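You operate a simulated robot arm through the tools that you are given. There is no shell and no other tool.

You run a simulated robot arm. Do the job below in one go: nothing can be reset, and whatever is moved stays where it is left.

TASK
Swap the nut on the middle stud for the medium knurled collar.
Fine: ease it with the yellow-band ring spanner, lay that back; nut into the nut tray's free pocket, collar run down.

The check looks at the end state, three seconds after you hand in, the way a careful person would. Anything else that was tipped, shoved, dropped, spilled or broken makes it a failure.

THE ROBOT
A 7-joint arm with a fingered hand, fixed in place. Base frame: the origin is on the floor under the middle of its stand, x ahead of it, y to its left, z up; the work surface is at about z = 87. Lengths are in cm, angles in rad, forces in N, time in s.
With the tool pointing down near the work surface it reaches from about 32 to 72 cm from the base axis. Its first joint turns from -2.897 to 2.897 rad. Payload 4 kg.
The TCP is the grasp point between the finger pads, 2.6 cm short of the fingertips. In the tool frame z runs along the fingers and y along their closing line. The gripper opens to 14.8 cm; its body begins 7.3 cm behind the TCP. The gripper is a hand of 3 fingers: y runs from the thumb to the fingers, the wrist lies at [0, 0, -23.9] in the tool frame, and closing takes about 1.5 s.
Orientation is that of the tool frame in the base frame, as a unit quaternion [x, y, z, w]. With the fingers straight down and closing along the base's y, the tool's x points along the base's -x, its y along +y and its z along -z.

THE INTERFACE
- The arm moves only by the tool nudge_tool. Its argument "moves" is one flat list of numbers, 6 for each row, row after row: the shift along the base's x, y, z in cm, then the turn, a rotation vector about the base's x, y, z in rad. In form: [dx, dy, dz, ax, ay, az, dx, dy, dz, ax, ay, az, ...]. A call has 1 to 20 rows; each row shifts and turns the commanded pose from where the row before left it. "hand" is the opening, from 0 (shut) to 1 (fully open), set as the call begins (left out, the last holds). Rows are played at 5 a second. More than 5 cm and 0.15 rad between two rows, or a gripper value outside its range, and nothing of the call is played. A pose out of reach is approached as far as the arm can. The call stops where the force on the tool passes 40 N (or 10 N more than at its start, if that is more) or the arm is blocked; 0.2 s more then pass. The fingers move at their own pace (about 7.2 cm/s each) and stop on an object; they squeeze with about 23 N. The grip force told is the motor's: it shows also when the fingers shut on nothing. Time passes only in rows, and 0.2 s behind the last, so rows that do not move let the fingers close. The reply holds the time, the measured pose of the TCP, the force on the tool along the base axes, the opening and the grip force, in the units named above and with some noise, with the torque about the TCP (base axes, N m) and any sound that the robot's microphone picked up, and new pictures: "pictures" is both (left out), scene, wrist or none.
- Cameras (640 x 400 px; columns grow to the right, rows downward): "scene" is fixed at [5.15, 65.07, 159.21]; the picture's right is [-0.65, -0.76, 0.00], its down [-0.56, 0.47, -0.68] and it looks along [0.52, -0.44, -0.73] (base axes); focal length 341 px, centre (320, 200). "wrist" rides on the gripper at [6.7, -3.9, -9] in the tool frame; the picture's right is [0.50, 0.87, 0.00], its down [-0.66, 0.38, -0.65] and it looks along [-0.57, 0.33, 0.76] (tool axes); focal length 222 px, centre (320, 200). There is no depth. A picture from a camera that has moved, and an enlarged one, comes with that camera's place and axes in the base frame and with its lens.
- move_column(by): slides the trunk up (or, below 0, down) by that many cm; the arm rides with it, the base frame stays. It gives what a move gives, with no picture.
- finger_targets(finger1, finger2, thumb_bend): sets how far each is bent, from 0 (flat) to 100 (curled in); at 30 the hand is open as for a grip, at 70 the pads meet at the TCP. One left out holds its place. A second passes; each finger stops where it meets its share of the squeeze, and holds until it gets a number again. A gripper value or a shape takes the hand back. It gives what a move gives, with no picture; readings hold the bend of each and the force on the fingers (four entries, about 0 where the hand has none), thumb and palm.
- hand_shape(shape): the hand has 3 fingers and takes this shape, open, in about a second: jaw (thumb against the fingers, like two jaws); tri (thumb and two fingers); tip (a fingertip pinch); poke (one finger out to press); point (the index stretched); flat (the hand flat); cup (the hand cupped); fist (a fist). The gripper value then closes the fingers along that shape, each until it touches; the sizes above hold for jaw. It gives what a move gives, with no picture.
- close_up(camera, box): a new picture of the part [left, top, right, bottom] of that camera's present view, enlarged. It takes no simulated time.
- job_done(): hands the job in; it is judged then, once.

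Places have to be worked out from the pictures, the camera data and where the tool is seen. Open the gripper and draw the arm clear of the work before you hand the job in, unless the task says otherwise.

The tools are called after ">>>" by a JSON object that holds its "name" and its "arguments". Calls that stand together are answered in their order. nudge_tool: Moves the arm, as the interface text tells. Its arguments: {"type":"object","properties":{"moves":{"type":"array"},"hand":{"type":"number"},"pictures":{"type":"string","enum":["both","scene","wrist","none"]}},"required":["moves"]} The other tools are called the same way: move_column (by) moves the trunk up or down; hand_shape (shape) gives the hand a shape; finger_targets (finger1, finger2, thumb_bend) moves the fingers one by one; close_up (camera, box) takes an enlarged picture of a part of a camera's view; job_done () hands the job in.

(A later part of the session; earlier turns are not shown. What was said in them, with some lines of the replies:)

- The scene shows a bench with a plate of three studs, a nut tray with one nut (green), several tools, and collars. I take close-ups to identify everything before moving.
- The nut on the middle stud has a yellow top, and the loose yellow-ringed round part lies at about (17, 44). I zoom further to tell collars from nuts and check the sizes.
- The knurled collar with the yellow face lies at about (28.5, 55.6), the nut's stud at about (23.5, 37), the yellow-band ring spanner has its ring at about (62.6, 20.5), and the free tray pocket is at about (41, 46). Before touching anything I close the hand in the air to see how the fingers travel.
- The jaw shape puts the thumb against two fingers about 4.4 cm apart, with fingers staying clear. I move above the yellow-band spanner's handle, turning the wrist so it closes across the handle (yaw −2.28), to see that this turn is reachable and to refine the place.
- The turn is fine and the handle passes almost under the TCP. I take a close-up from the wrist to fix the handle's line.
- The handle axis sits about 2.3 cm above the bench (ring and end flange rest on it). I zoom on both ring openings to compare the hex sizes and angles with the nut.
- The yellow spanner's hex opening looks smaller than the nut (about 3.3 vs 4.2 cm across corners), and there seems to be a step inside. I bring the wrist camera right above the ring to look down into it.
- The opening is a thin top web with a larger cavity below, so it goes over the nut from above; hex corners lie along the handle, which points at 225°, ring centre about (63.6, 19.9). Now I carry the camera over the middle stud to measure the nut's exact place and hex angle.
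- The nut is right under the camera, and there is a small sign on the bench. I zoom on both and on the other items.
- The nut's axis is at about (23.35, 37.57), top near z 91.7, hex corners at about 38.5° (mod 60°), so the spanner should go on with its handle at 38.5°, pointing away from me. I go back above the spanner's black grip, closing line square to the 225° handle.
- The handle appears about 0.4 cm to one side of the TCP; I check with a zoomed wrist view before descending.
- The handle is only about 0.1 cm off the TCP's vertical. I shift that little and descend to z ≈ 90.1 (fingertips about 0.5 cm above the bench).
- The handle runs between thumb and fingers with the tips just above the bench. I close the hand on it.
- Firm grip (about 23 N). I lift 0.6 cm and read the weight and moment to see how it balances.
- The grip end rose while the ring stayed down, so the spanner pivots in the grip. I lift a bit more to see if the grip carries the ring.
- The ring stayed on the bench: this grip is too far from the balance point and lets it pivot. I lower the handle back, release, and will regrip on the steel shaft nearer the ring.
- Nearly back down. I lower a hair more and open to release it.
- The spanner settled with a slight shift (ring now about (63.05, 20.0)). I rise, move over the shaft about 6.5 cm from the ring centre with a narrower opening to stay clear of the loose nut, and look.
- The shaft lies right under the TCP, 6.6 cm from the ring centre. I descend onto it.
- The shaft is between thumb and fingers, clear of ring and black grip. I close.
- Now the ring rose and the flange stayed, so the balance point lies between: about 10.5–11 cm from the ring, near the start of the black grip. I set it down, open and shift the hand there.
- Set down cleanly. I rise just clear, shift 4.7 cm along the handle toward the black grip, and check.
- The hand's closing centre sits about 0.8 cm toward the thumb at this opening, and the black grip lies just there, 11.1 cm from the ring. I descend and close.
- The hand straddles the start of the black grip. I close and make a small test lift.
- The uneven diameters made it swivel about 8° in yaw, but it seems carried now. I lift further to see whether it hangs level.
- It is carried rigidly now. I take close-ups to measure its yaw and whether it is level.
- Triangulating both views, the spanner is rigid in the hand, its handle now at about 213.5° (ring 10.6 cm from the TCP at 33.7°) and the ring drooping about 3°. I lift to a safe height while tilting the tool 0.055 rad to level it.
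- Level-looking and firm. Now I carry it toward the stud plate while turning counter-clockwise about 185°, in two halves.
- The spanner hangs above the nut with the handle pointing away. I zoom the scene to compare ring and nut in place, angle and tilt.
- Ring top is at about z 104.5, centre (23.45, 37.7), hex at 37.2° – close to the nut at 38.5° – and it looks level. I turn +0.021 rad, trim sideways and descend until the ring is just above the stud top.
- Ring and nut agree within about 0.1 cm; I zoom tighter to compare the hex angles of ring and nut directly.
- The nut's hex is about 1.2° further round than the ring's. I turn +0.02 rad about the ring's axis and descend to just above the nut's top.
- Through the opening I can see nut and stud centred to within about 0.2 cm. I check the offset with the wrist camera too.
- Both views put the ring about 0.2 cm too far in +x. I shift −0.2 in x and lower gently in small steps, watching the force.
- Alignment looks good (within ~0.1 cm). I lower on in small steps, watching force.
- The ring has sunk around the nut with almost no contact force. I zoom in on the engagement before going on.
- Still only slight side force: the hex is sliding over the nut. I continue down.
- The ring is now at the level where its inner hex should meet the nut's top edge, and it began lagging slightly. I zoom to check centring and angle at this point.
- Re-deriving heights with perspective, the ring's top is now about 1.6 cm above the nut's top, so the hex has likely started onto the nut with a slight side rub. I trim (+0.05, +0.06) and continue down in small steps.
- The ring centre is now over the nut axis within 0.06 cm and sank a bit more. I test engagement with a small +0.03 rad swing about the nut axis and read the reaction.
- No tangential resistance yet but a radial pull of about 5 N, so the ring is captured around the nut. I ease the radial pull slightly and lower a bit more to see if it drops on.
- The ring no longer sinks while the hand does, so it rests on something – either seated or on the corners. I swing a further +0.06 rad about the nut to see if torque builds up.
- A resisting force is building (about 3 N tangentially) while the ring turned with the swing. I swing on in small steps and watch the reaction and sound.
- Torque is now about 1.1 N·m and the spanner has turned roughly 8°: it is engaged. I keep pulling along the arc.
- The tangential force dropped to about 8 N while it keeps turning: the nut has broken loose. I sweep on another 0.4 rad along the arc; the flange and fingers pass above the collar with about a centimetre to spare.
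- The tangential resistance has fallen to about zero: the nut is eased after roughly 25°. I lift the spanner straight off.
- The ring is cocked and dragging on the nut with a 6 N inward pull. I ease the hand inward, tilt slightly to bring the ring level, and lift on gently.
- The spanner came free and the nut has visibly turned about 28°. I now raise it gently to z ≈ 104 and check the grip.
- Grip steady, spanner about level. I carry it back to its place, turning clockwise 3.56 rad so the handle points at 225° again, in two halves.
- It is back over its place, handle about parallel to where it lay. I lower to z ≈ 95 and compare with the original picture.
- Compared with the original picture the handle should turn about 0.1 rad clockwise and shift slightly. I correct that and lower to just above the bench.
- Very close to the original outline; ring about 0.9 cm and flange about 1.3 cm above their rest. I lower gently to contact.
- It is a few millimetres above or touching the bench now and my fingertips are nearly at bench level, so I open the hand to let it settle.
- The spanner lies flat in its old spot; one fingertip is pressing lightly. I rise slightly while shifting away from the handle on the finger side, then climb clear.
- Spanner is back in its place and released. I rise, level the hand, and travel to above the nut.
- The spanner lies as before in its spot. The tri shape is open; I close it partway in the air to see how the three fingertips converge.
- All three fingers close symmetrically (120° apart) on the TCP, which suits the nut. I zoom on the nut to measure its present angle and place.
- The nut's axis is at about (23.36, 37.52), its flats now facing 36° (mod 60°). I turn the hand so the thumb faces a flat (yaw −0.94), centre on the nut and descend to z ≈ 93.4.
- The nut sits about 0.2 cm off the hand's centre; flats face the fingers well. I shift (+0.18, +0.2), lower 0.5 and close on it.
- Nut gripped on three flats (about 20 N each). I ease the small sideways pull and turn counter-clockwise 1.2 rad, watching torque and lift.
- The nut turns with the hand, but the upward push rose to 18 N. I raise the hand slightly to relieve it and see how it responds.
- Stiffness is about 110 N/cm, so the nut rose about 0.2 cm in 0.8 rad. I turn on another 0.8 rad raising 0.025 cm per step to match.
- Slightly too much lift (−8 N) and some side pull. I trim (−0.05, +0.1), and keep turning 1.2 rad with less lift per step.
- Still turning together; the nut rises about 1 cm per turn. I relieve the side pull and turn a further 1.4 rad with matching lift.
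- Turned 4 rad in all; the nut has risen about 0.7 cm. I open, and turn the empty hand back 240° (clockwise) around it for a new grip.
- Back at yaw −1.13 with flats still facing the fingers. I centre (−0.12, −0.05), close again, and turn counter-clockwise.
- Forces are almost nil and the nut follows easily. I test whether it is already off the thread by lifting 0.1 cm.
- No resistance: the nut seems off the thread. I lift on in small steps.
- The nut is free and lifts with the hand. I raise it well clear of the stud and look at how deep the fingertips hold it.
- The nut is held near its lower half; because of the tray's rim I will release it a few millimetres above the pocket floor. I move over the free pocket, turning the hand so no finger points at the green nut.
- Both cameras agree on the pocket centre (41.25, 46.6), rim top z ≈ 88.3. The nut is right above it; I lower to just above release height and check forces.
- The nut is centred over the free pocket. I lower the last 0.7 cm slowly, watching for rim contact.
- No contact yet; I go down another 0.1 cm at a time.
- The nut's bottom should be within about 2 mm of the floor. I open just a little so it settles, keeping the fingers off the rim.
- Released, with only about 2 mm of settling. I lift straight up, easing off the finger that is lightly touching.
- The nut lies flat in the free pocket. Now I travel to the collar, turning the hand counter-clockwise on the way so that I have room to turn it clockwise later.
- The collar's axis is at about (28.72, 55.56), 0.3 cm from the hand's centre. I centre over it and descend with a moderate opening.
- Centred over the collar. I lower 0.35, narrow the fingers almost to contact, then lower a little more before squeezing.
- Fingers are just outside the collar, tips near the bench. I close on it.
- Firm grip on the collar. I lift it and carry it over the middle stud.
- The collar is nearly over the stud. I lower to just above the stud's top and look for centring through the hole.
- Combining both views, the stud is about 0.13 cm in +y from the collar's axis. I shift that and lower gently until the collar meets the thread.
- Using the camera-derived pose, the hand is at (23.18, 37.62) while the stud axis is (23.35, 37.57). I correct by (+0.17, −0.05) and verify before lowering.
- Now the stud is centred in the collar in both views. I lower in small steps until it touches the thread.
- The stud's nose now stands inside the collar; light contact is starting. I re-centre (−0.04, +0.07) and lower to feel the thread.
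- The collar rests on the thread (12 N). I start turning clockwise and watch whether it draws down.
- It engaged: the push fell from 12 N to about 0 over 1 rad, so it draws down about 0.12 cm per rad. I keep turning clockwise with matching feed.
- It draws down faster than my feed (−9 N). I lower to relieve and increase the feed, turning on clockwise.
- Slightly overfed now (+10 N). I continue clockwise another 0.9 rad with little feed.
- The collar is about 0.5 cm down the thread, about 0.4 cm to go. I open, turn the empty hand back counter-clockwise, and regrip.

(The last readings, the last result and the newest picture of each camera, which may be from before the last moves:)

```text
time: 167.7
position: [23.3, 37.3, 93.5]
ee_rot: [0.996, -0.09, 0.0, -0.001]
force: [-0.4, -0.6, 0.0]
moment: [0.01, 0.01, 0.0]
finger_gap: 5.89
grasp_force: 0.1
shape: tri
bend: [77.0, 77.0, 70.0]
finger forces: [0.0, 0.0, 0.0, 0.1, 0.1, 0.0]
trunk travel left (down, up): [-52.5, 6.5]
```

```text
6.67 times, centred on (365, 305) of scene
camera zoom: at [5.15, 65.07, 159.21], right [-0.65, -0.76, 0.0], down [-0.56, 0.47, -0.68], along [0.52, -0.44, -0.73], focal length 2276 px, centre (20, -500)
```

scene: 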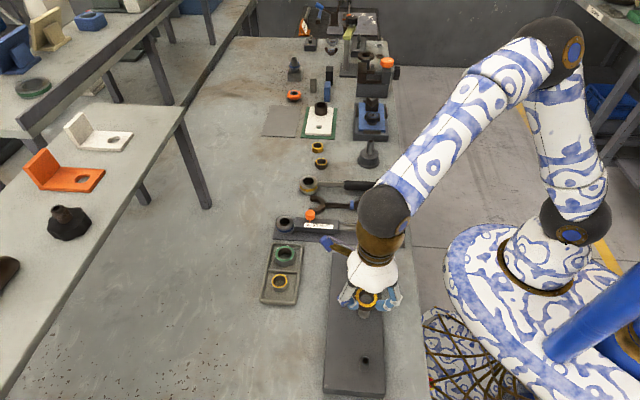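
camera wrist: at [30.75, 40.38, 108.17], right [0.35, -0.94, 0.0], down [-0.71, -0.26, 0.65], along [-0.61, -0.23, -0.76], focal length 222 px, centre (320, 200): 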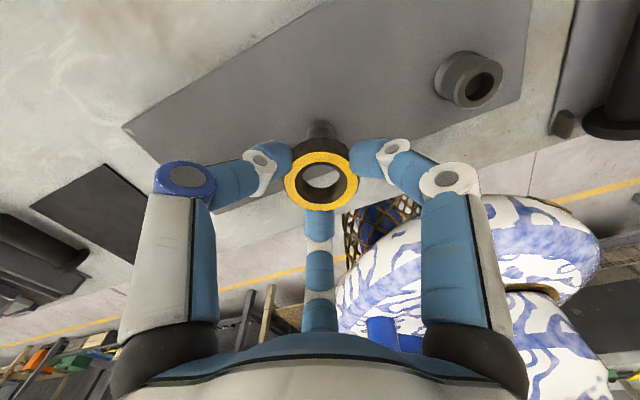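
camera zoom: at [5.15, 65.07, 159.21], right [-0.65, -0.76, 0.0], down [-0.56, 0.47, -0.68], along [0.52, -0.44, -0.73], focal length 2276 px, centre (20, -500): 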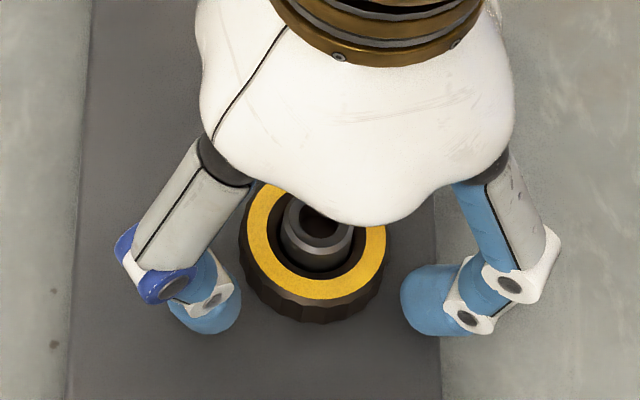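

The collar sits level on the thread. I centre (0, +0.12), close again and continue clockwise.

>>> {"name": "nudge_tool", "arguments": {"moves": [0, 0.12, 0, 0, 0, 0, 0, 0, 0, 0, 0, 0], "pictures": "none"}}

>>> {"name": "nudge_tool", "arguments": {"moves": [0, 0, 0, 0, 0, 0, 0, 0, 0, 0, 0, 0, 0, 0, 0, 0, 0, 0, 0, 0, 0, 0, 0, 0, 0, 0, 0, 0, 0, 0], "hand": 0, "pictures": "none"}}

>>> {"name": "nudge_tool", "arguments": {"moves": [0, 0, 0, 0, 0, -0.1, 0, 0, -0.013, 0, 0, -0.1, 0, 0, -0.013, 0, 0, -0.1, 0, 0, -0.013, 0, 0, -0.1, 0, 0, -0.013, 0, 0, -0.1, 0, 0, -0.013, 0, 0, -0.1, 0, 0, -0.013, 0, 0, -0.1, 0, 0, -0.013, 0, 0, -0.1, 0, 0, -0.013, 0, 0, -0.1, 0, 0, -0.013, 0, 0, -0.1, 0, 0, 0, 0, 0, 0], "pictures": "none"}}

>>> {"name": "close_up", "arguments": {"camera": "wrist", "box": [260, 100, 380, 220]}}

```text
time: 168.3
position: [23.42, 37.34, 93.51]
ee_rot: [0.996, -0.09, 0.0, -0.001]
force: [0.0, 0.2, 0.2]
moment: [0.04, 0.04, 0.02]
finger_gap: 5.87
grasp_force: 0.1
shape: tri
bend: [77.0, 77.0, 70.0]
finger forces: [0.0, 0.0, 0.1, 0.0, 0.0, 0.1]
trunk travel left (down, up): [-52.5, 6.5]
```

```text
time: 169.5
position: [23.42, 37.57, 93.5]
ee_rot: [0.996, -0.091, 0.0, -0.001]
force: [0.3, -0.9, -4.0]
moment: [0.01, 0.02, 0.0]
finger_gap: 3.86
grasp_force: 23.1
shape: tri
bend: [76.0, 77.0, 70.0]
finger forces: [20.2, 19.8, 0.1, 0.0, 20.6, 0.0]
trunk travel left (down, up): [-52.5, 6.5]
```

```text
time: 171.9
position: [23.32, 37.64, 93.5]
ee_rot: [0.831, -0.556, 0.0, 0.0]
force: [-5.2, 11.3, -10.4]
moment: [0.13, 0.02, 0.53]
finger_gap: 3.76
grasp_force: 23.0
shape: tri
bend: [76.0, 77.0, 70.0]
finger forces: [24.0, 18.7, 0.0, 0.1, 26.8, 0.0]
trunk travel left (down, up): [-52.5, 6.5]
```

```text
3.33 times, centred on (320, 160) of wrist
camera zoom: at [29.42, 32.99, 102.51], right [-0.61, -0.79, 0.0], down [-0.6, 0.46, 0.65], along [-0.52, 0.4, -0.76], focal length 740 px, centre (320, 333)
```

zoom: 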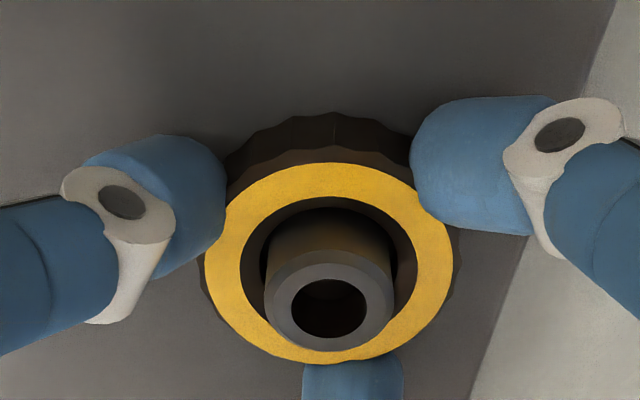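

A resisting torque of about 0.5 N·m appeared and the fingers slipped a little around the collar – it may be seated. I look closely at its base.

>>> {"name": "close_up", "arguments": {"camera": "scene", "box": [345, 285, 385, 325]}}

>>> {"name": "close_up", "arguments": {"camera": "wrist", "box": [200, 60, 440, 260]}}

```text
10.00 times, centred on (365, 305) of scene
camera zoom: at [5.15, 65.07, 159.21], right [-0.65, -0.76, 0.0], down [-0.56, 0.47, -0.68], along [0.52, -0.44, -0.73], focal length 3414 px, centre (-130, -850)
```

zoom: 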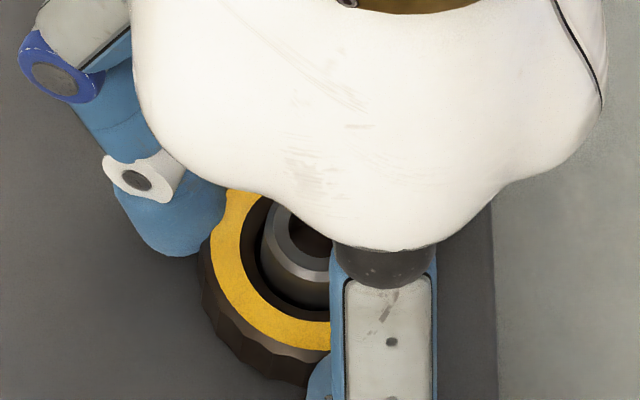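

```text
2.00 times, centred on (320, 160) of wrist
camera zoom: at [29.42, 32.99, 102.51], right [-0.61, -0.79, 0.0], down [-0.6, 0.46, 0.65], along [-0.52, 0.4, -0.76], focal length 444 px, centre (320, 280)
```

zoom: 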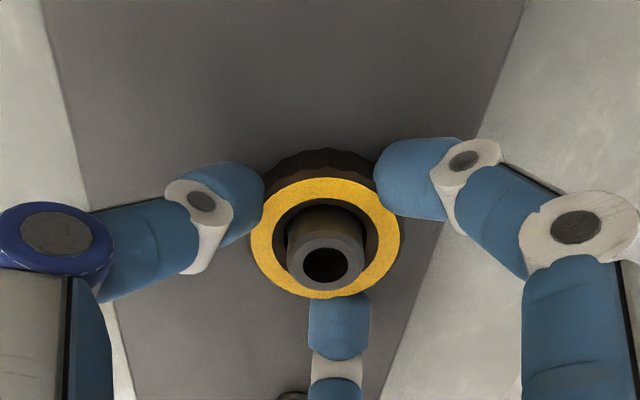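

Measured against the stud's top, the collar has come down about as far as the plate allows. I open and rise a little to look at it unobstructed.

>>> {"name": "nudge_tool", "arguments": {"moves": [0, 0, 0, 0, 0, 0, 0, 0, 0, 0, 0, 0, 0, 0, 0, 0, 0, 0, 0, 0, 0, 0, 0, 0], "hand": 0.45, "pictures": "none"}}

>>> {"name": "nudge_tool", "arguments": {"moves": [0, 0, 0.5, 0, 0, 0, 0, 0, 1.5, 0, 0, 0, 0, 0, 2.0, 0, 0, 0, 0, 0, 2.5, 0, 0, 0, 0, 0, 2.5, 0, 0, 0, 0, 0, 0, 0, 0, 0], "pictures": "both"}}

>>> {"name": "close_up", "arguments": {"camera": "scene", "box": [348, 293, 380, 327]}}

>>> {"name": "close_up", "arguments": {"camera": "wrist", "box": [260, 60, 380, 180]}}

```text
time: 172.9
position: [23.32, 37.49, 93.49]
ee_rot: [0.831, -0.557, 0.001, 0.0]
force: [1.0, -0.1, 0.7]
moment: [0.0, 0.01, 0.0]
finger_gap: 6.62
grasp_force: 0.0
shape: tri
bend: [39.0, 39.0, 70.0]
finger forces: [0.0, 0.0, 0.0, 0.0, 0.0, 0.1]
trunk travel left (down, up): [-52.5, 6.5]
```

```text
time: 174.3
position: [23.37, 37.87, 102.29]
ee_rot: [0.831, -0.556, 0.0, 0.0]
force: [-0.4, 0.2, -0.1]
moment: [-0.05, 0.0, 0.01]
finger_gap: 6.61
grasp_force: 0.0
shape: tri
bend: [39.0, 39.0, 70.0]
finger forces: [0.0, 0.0, 0.0, 0.0, 0.1, 0.0]
trunk travel left (down, up): [-52.5, 6.5]
camera wrist: at [29.56, 33.12, 111.39], right [-0.61, -0.79, 0.0], down [-0.6, 0.46, 0.65], along [-0.52, 0.4, -0.76], focal length 222 px, centre (320, 200)
```

scene: 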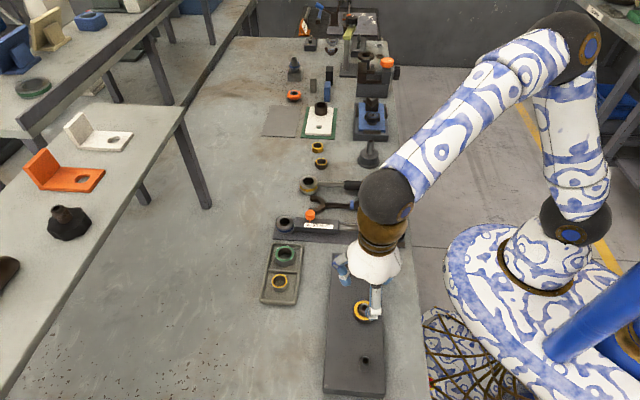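
wrist: 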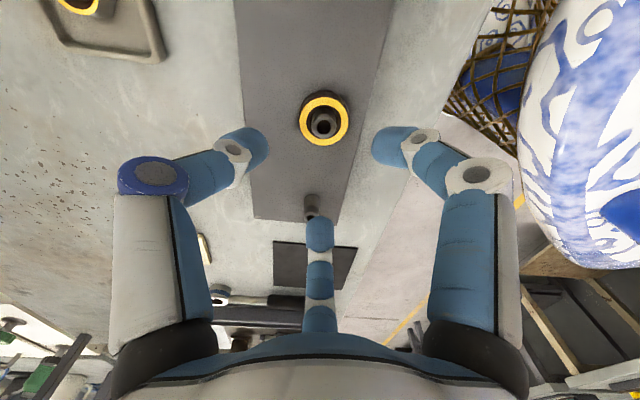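

```text
11.76 times, centred on (364, 310) of scene
camera zoom: at [5.15, 65.07, 159.21], right [-0.65, -0.76, 0.0], down [-0.56, 0.47, -0.68], along [0.52, -0.44, -0.73], focal length 4017 px, centre (-198, -1094)
```

zoom: 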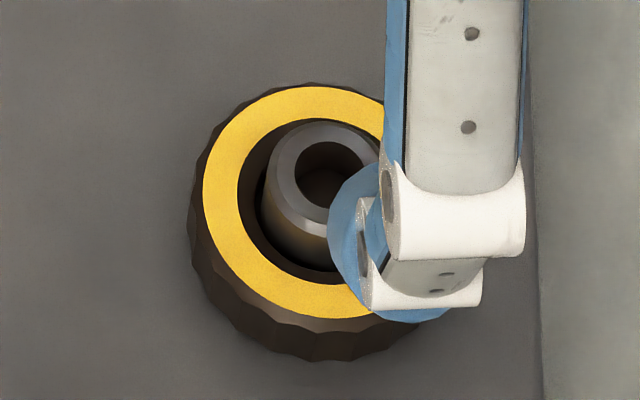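

```text
3.33 times, centred on (320, 120) of wrist
camera zoom: at [29.56, 33.12, 111.39], right [-0.61, -0.79, 0.0], down [-0.6, 0.46, 0.65], along [-0.52, 0.4, -0.76], focal length 740 px, centre (320, 467)
```

zoom: 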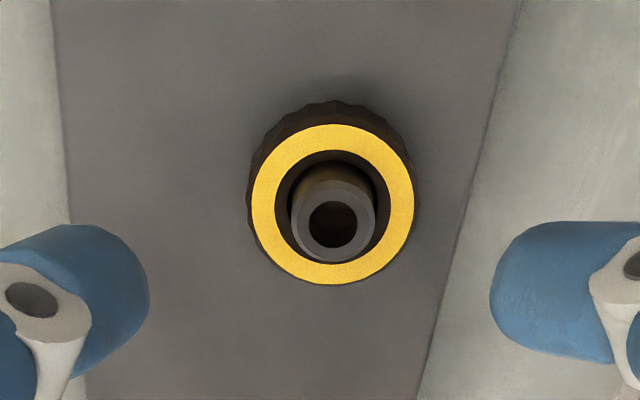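

The collar sits flat at plate level with no visible gap. To be sure it is run fully down, I regrip it centred and try to turn it further clockwise.

>>> {"name": "nudge_tool", "arguments": {"moves": [-0.1, -0.26, -1.5, 0, 0, 0, 0, 0, -1.5, 0, 0, 0, 0, 0, -1.5, 0, 0, 0, 0, 0, -1.5, 0, 0, 0, 0, 0, -1.5, 0, 0, 0, 0, 0, -1.0, 0, 0, 0, 0, 0, -0.4, 0, 0, 0, 0, 0, 0, 0, 0, 0], "hand": 0.4, "pictures": "none"}}

>>> {"name": "close_up", "arguments": {"camera": "wrist", "box": [220, 90, 420, 250]}}

```text
time: 176.1
position: [23.29, 37.38, 93.68]
ee_rot: [0.83, -0.557, 0.0, 0.0]
force: [-1.1, -0.2, 0.2]
moment: [0.01, -0.02, 0.01]
finger_gap: 5.95
grasp_force: 0.1
shape: tri
bend: [77.0, 77.0, 70.0]
finger forces: [0.1, 0.0, 0.0, 0.0, 0.0, 0.1]
trunk travel left (down, up): [-52.5, 6.5]
```

```text
2.50 times, centred on (320, 170) of wrist
camera zoom: at [29.43, 32.57, 102.66], right [-0.61, -0.79, 0.0], down [-0.6, 0.46, 0.65], along [-0.52, 0.4, -0.76], focal length 555 px, centre (320, 275)
```

zoom: 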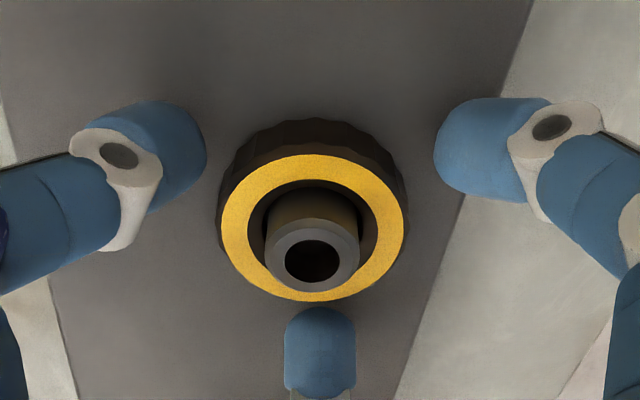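

The hand is about 0.23 cm off in y; I correct, lower 0.2, close, and turn clockwise 0.6 rad.

>>> {"name": "nudge_tool", "arguments": {"moves": [0.06, 0.23, -0.1, 0, 0, 0, 0, 0, -0.1, 0, 0, 0, 0, 0, 0, 0, 0, 0], "pictures": "none"}}

>>> {"name": "nudge_tool", "arguments": {"moves": [0, 0, 0, 0, 0, 0, 0, 0, 0, 0, 0, 0, 0, 0, 0, 0, 0, 0, 0, 0, 0, 0, 0, 0, 0, 0, 0, 0, 0, 0], "hand": 0, "pictures": "none"}}

>>> {"name": "close_up", "arguments": {"camera": "wrist", "box": [220, 90, 420, 250]}}

>>> {"name": "nudge_tool", "arguments": {"moves": [0, 0, 0, 0, 0, -0.1, 0, 0, 0, 0, 0, -0.1, 0, 0, 0, 0, 0, -0.1, 0, 0, 0, 0, 0, 0], "pictures": "none"}}

>>> {"name": "close_up", "arguments": {"camera": "wrist", "box": [220, 90, 420, 250]}}

```text
time: 176.9
position: [23.29, 37.47, 93.41]
ee_rot: [0.831, -0.557, -0.001, 0.0]
force: [-1.2, 1.3, 0.0]
moment: [0.01, 0.01, 0.0]
finger_gap: 5.97
grasp_force: 0.0
shape: tri
bend: [77.0, 77.0, 70.0]
finger forces: [0.0, 0.0, 0.1, 0.1, 0.0, 0.0]
trunk travel left (down, up): [-52.5, 6.5]
```

```text
time: 178.1
position: [23.4, 37.53, 93.4]
ee_rot: [0.831, -0.557, 0.001, 0.0]
force: [0.0, 1.1, -3.3]
moment: [0.03, 0.01, 0.07]
finger_gap: 3.93
grasp_force: 23.2
shape: tri
bend: [76.0, 76.0, 70.0]
finger forces: [20.7, 19.6, 0.0, 0.0, 20.5, 0.1]
trunk travel left (down, up): [-52.5, 6.5]
```

```text
2.50 times, centred on (320, 170) of wrist
camera zoom: at [29.43, 32.8, 102.39], right [-0.61, -0.79, 0.0], down [-0.6, 0.46, 0.65], along [-0.52, 0.4, -0.76], focal length 555 px, centre (320, 275)
```

zoom: 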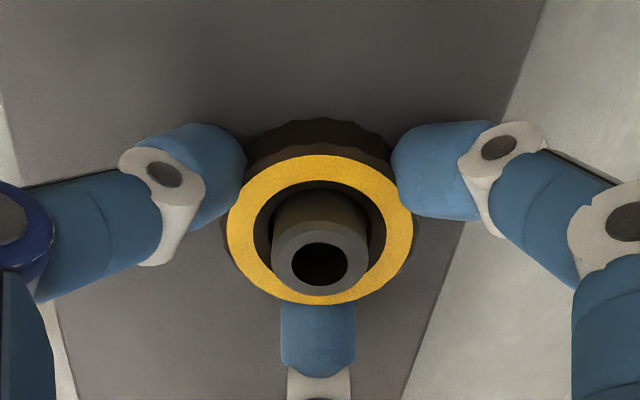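

```text
time: 179.1
position: [23.3, 37.51, 93.42]
ee_rot: [0.738, -0.675, 0.001, 0.0]
force: [-0.7, 4.9, -3.3]
moment: [0.05, 0.01, 0.18]
finger_gap: 3.84
grasp_force: 23.0
shape: tri
bend: [76.0, 76.0, 70.0]
finger forces: [21.4, 22.4, 0.0, 0.1, 17.9, 0.0]
trunk travel left (down, up): [-52.5, 6.5]
```

```text
2.50 times, centred on (320, 170) of wrist
camera zoom: at [27.78, 31.22, 102.39], right [-0.82, -0.57, 0.0], down [-0.43, 0.62, 0.65], along [-0.38, 0.53, -0.76], focal length 555 px, centre (320, 275)
```

zoom: 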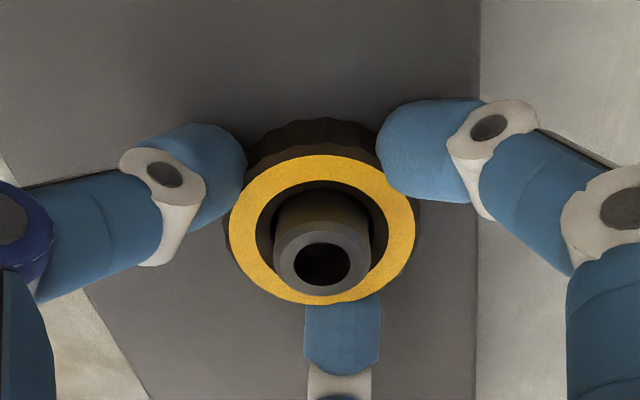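

With the hand well centred the fingers now slip round the collar while it stays put: it is hand-tight on the plate. I release and rise clear.

>>> {"name": "nudge_tool", "arguments": {"moves": [0, 0, 0, 0, 0, 0, 0, 0, 0, 0, 0, 0, 0, 0, 0, 0, 0, 0, 0, 0, 0, 0, 0, 0, 0, 0, 0, 0, 0, 0], "hand": 0.45, "pictures": "none"}}

>>> {"name": "nudge_tool", "arguments": {"moves": [0, 0, 0.5, 0, 0, 0, 0, 0, 1.5, 0, 0, 0, 0, 0, 2.0, 0, 0, 0, 0, 0, 2.5, 0, 0, 0, 0, 0, 2.5, 0, 0, 0, 0, 0, 2.5, 0, 0, 0, 2.0, -2.0, 1.0, 0, 0, -0.12, 2.0, -2.0, 1.0, 0, 0, -0.12, 2.0, -2.0, 1.0, 0, 0, -0.12, 2.0, -2.0, 1.0, 0, 0, -0.12, 2.0, -2.0, 1.0, 0, 0, -0.12, 2.0, -2.0, 1.0, 0, 0, -0.12, 2.0, -2.0, 0, 0, 0, -0.12, 2.0, -2.0, 0, 0, 0, -0.12, 2.0, -2.0, 0, 0, 0, -0.12, 2.0, -2.0, 0, 0, 0, -0.12], "hand": 1, "pictures": "both"}}

>>> {"name": "close_up", "arguments": {"camera": "scene", "box": [348, 293, 380, 327]}}

>>> {"name": "close_up", "arguments": {"camera": "scene", "box": [240, 230, 440, 400]}}

>>> {"name": "close_up", "arguments": {"camera": "scene", "box": [260, 130, 420, 250]}}

```text
time: 180.3
position: [23.3, 37.56, 93.3]
ee_rot: [0.739, -0.674, 0.001, 0.0]
force: [-0.7, 0.3, 0.4]
moment: [-0.03, -0.01, -0.02]
finger_gap: 6.62
grasp_force: 0.0
shape: tri
bend: [39.0, 39.0, 70.0]
finger forces: [0.0, 0.0, 0.0, 0.0, 0.0, 0.0]
trunk travel left (down, up): [-52.5, 6.5]
```

```text
time: 183.7
position: [43.39, 17.57, 110.72]
ee_rot: [-0.227, 0.974, 0.0, 0.0]
force: [0.8, -0.1, 0.4]
moment: [-0.01, 0.04, 0.0]
finger_gap: 14.8
grasp_force: 0.1
shape: tri
bend: [30.0, 30.0, 30.0]
finger forces: [0.0, 0.0, 0.0, 0.1, 0.1, 0.0]
trunk travel left (down, up): [-52.5, 6.5]
camera wrist: at [39.02, 11.06, 119.81], right [-0.83, 0.56, 0.0], down [0.42, 0.63, 0.65], along [0.36, 0.54, -0.76], focal length 222 px, centre (320, 200)
```

scene: 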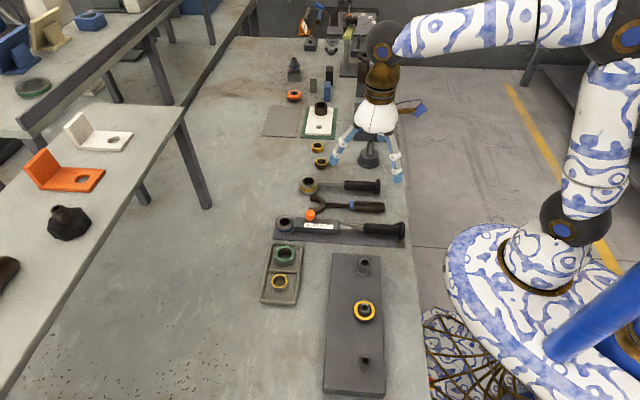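
wrist: 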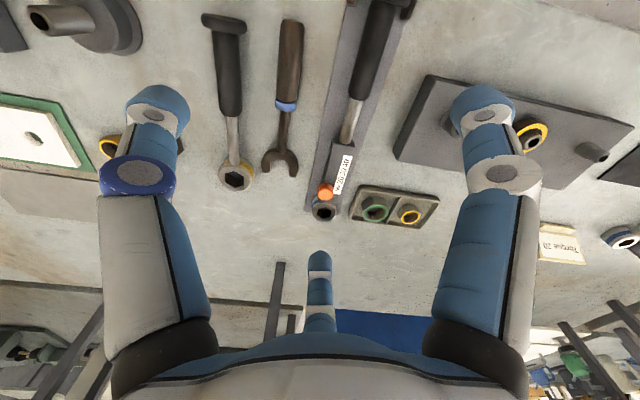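

```text
11.76 times, centred on (364, 310) of scene
camera zoom: at [5.15, 65.07, 159.21], right [-0.65, -0.76, 0.0], down [-0.56, 0.47, -0.68], along [0.52, -0.44, -0.73], focal length 4017 px, centre (-198, -1094)
```

zoom: 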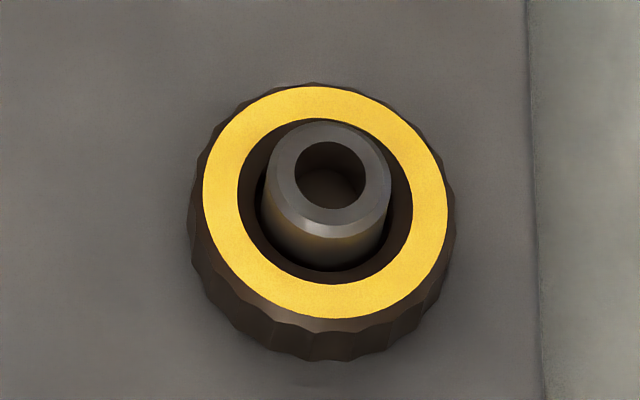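

```text
2.35 times, centred on (340, 315) of scene
camera zoom: at [5.15, 65.07, 159.21], right [-0.65, -0.76, 0.0], down [-0.56, 0.47, -0.68], along [0.52, -0.44, -0.73], focal length 803 px, centre (273, -71)
```

zoom: 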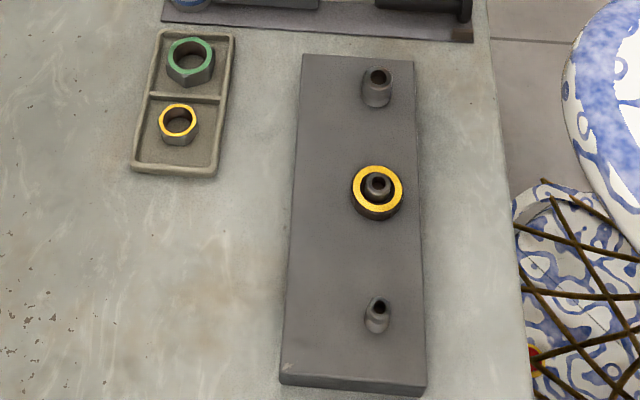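

```text
3.33 times, centred on (340, 190) of scene
camera zoom: at [5.15, 65.07, 159.21], right [-0.65, -0.76, 0.0], down [-0.56, 0.47, -0.68], along [0.52, -0.44, -0.73], focal length 1138 px, centre (253, 233)
```

zoom: 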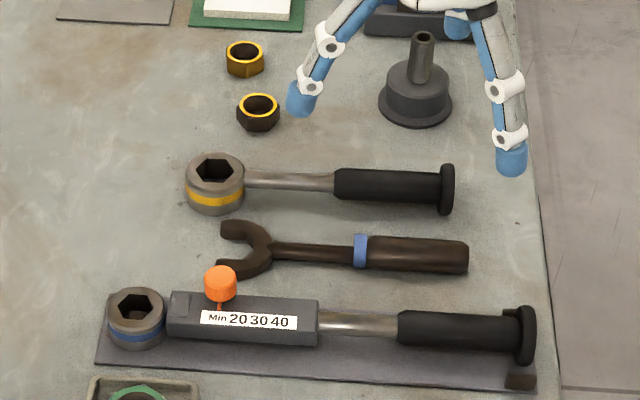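

Everything looks in place. I zoom from the wrist camera, which now views the collar obliquely, to check its base against the plate, and the nut in the tray.

>>> {"name": "close_up", "arguments": {"camera": "wrist", "box": [510, 115, 560, 155]}}

>>> {"name": "close_up", "arguments": {"camera": "wrist", "box": [340, 170, 450, 240]}}

>>> {"name": "close_up", "arguments": {"camera": "scene", "box": [352, 298, 378, 322]}}

```text
10.00 times, centred on (535, 135) of wrist
camera zoom: at [39.02, 11.06, 119.81], right [-0.83, 0.56, 0.0], down [0.42, 0.63, 0.65], along [0.36, 0.54, -0.76], focal length 2221 px, centre (-1830, 850)
```

zoom: 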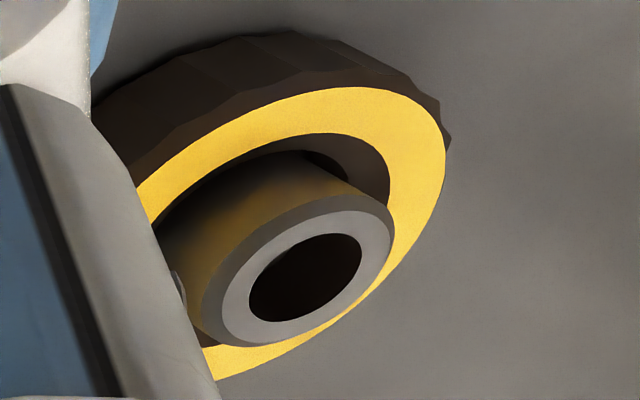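

```text
5.71 times, centred on (395, 205) of wrist
camera zoom: at [39.02, 11.06, 119.81], right [-0.83, 0.56, 0.0], down [0.42, 0.63, 0.65], along [0.36, 0.54, -0.76], focal length 1269 px, centre (-109, 171)
```

zoom: 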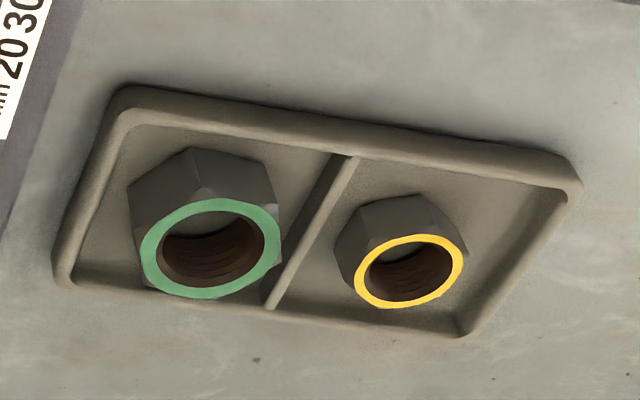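

```text
16.00 times, centred on (365, 310) of scene
camera zoom: at [5.15, 65.07, 159.21], right [-0.65, -0.76, 0.0], down [-0.56, 0.47, -0.68], along [0.52, -0.44, -0.73], focal length 5463 px, centre (-400, -1560)
```

zoom: 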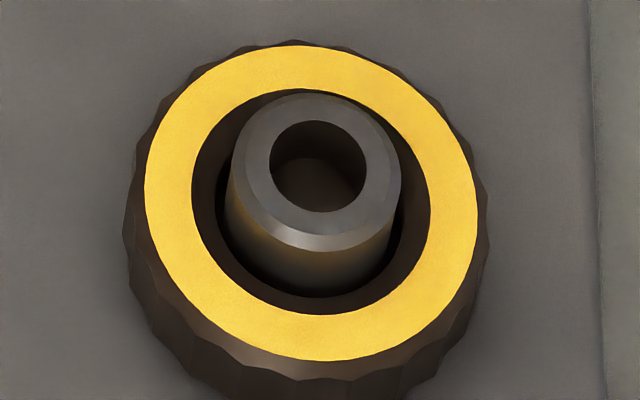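

The collar is seated flat on the plate. In the last grip it no longer turned while the hand did, though earlier it had spun freely. The nut lies flat in the free pocket, and the yellow-band spanner is back in its place, about 1.4 cm from where it first lay. The hand is open and clear of the work, so I hand in.

>>> {"name": "job_done", "arguments": {}}

```text
The job is handed in.
```

I swapped the nut on the middle stud for the medium knurled collar and handed the job in.

- **Nut:** I eased it with the yellow-band ring spanner and unscrewed it by hand. It lies flat in the tray's free pocket, having settled about 2 mm when I let go.
- **Collar:** It is run down flat on the plate. On the last check it would not turn any further, and I could see no gap under it from either camera.
- **Spanner:** It is back in its spot at nearly the same angle, but about 1.4 cm from where it first lay. I left it there rather than risk pushing it against the loose nuts.

I saw nothing else moved, tipped or dropped. The arm was drawn clear with the hand open before handing in.
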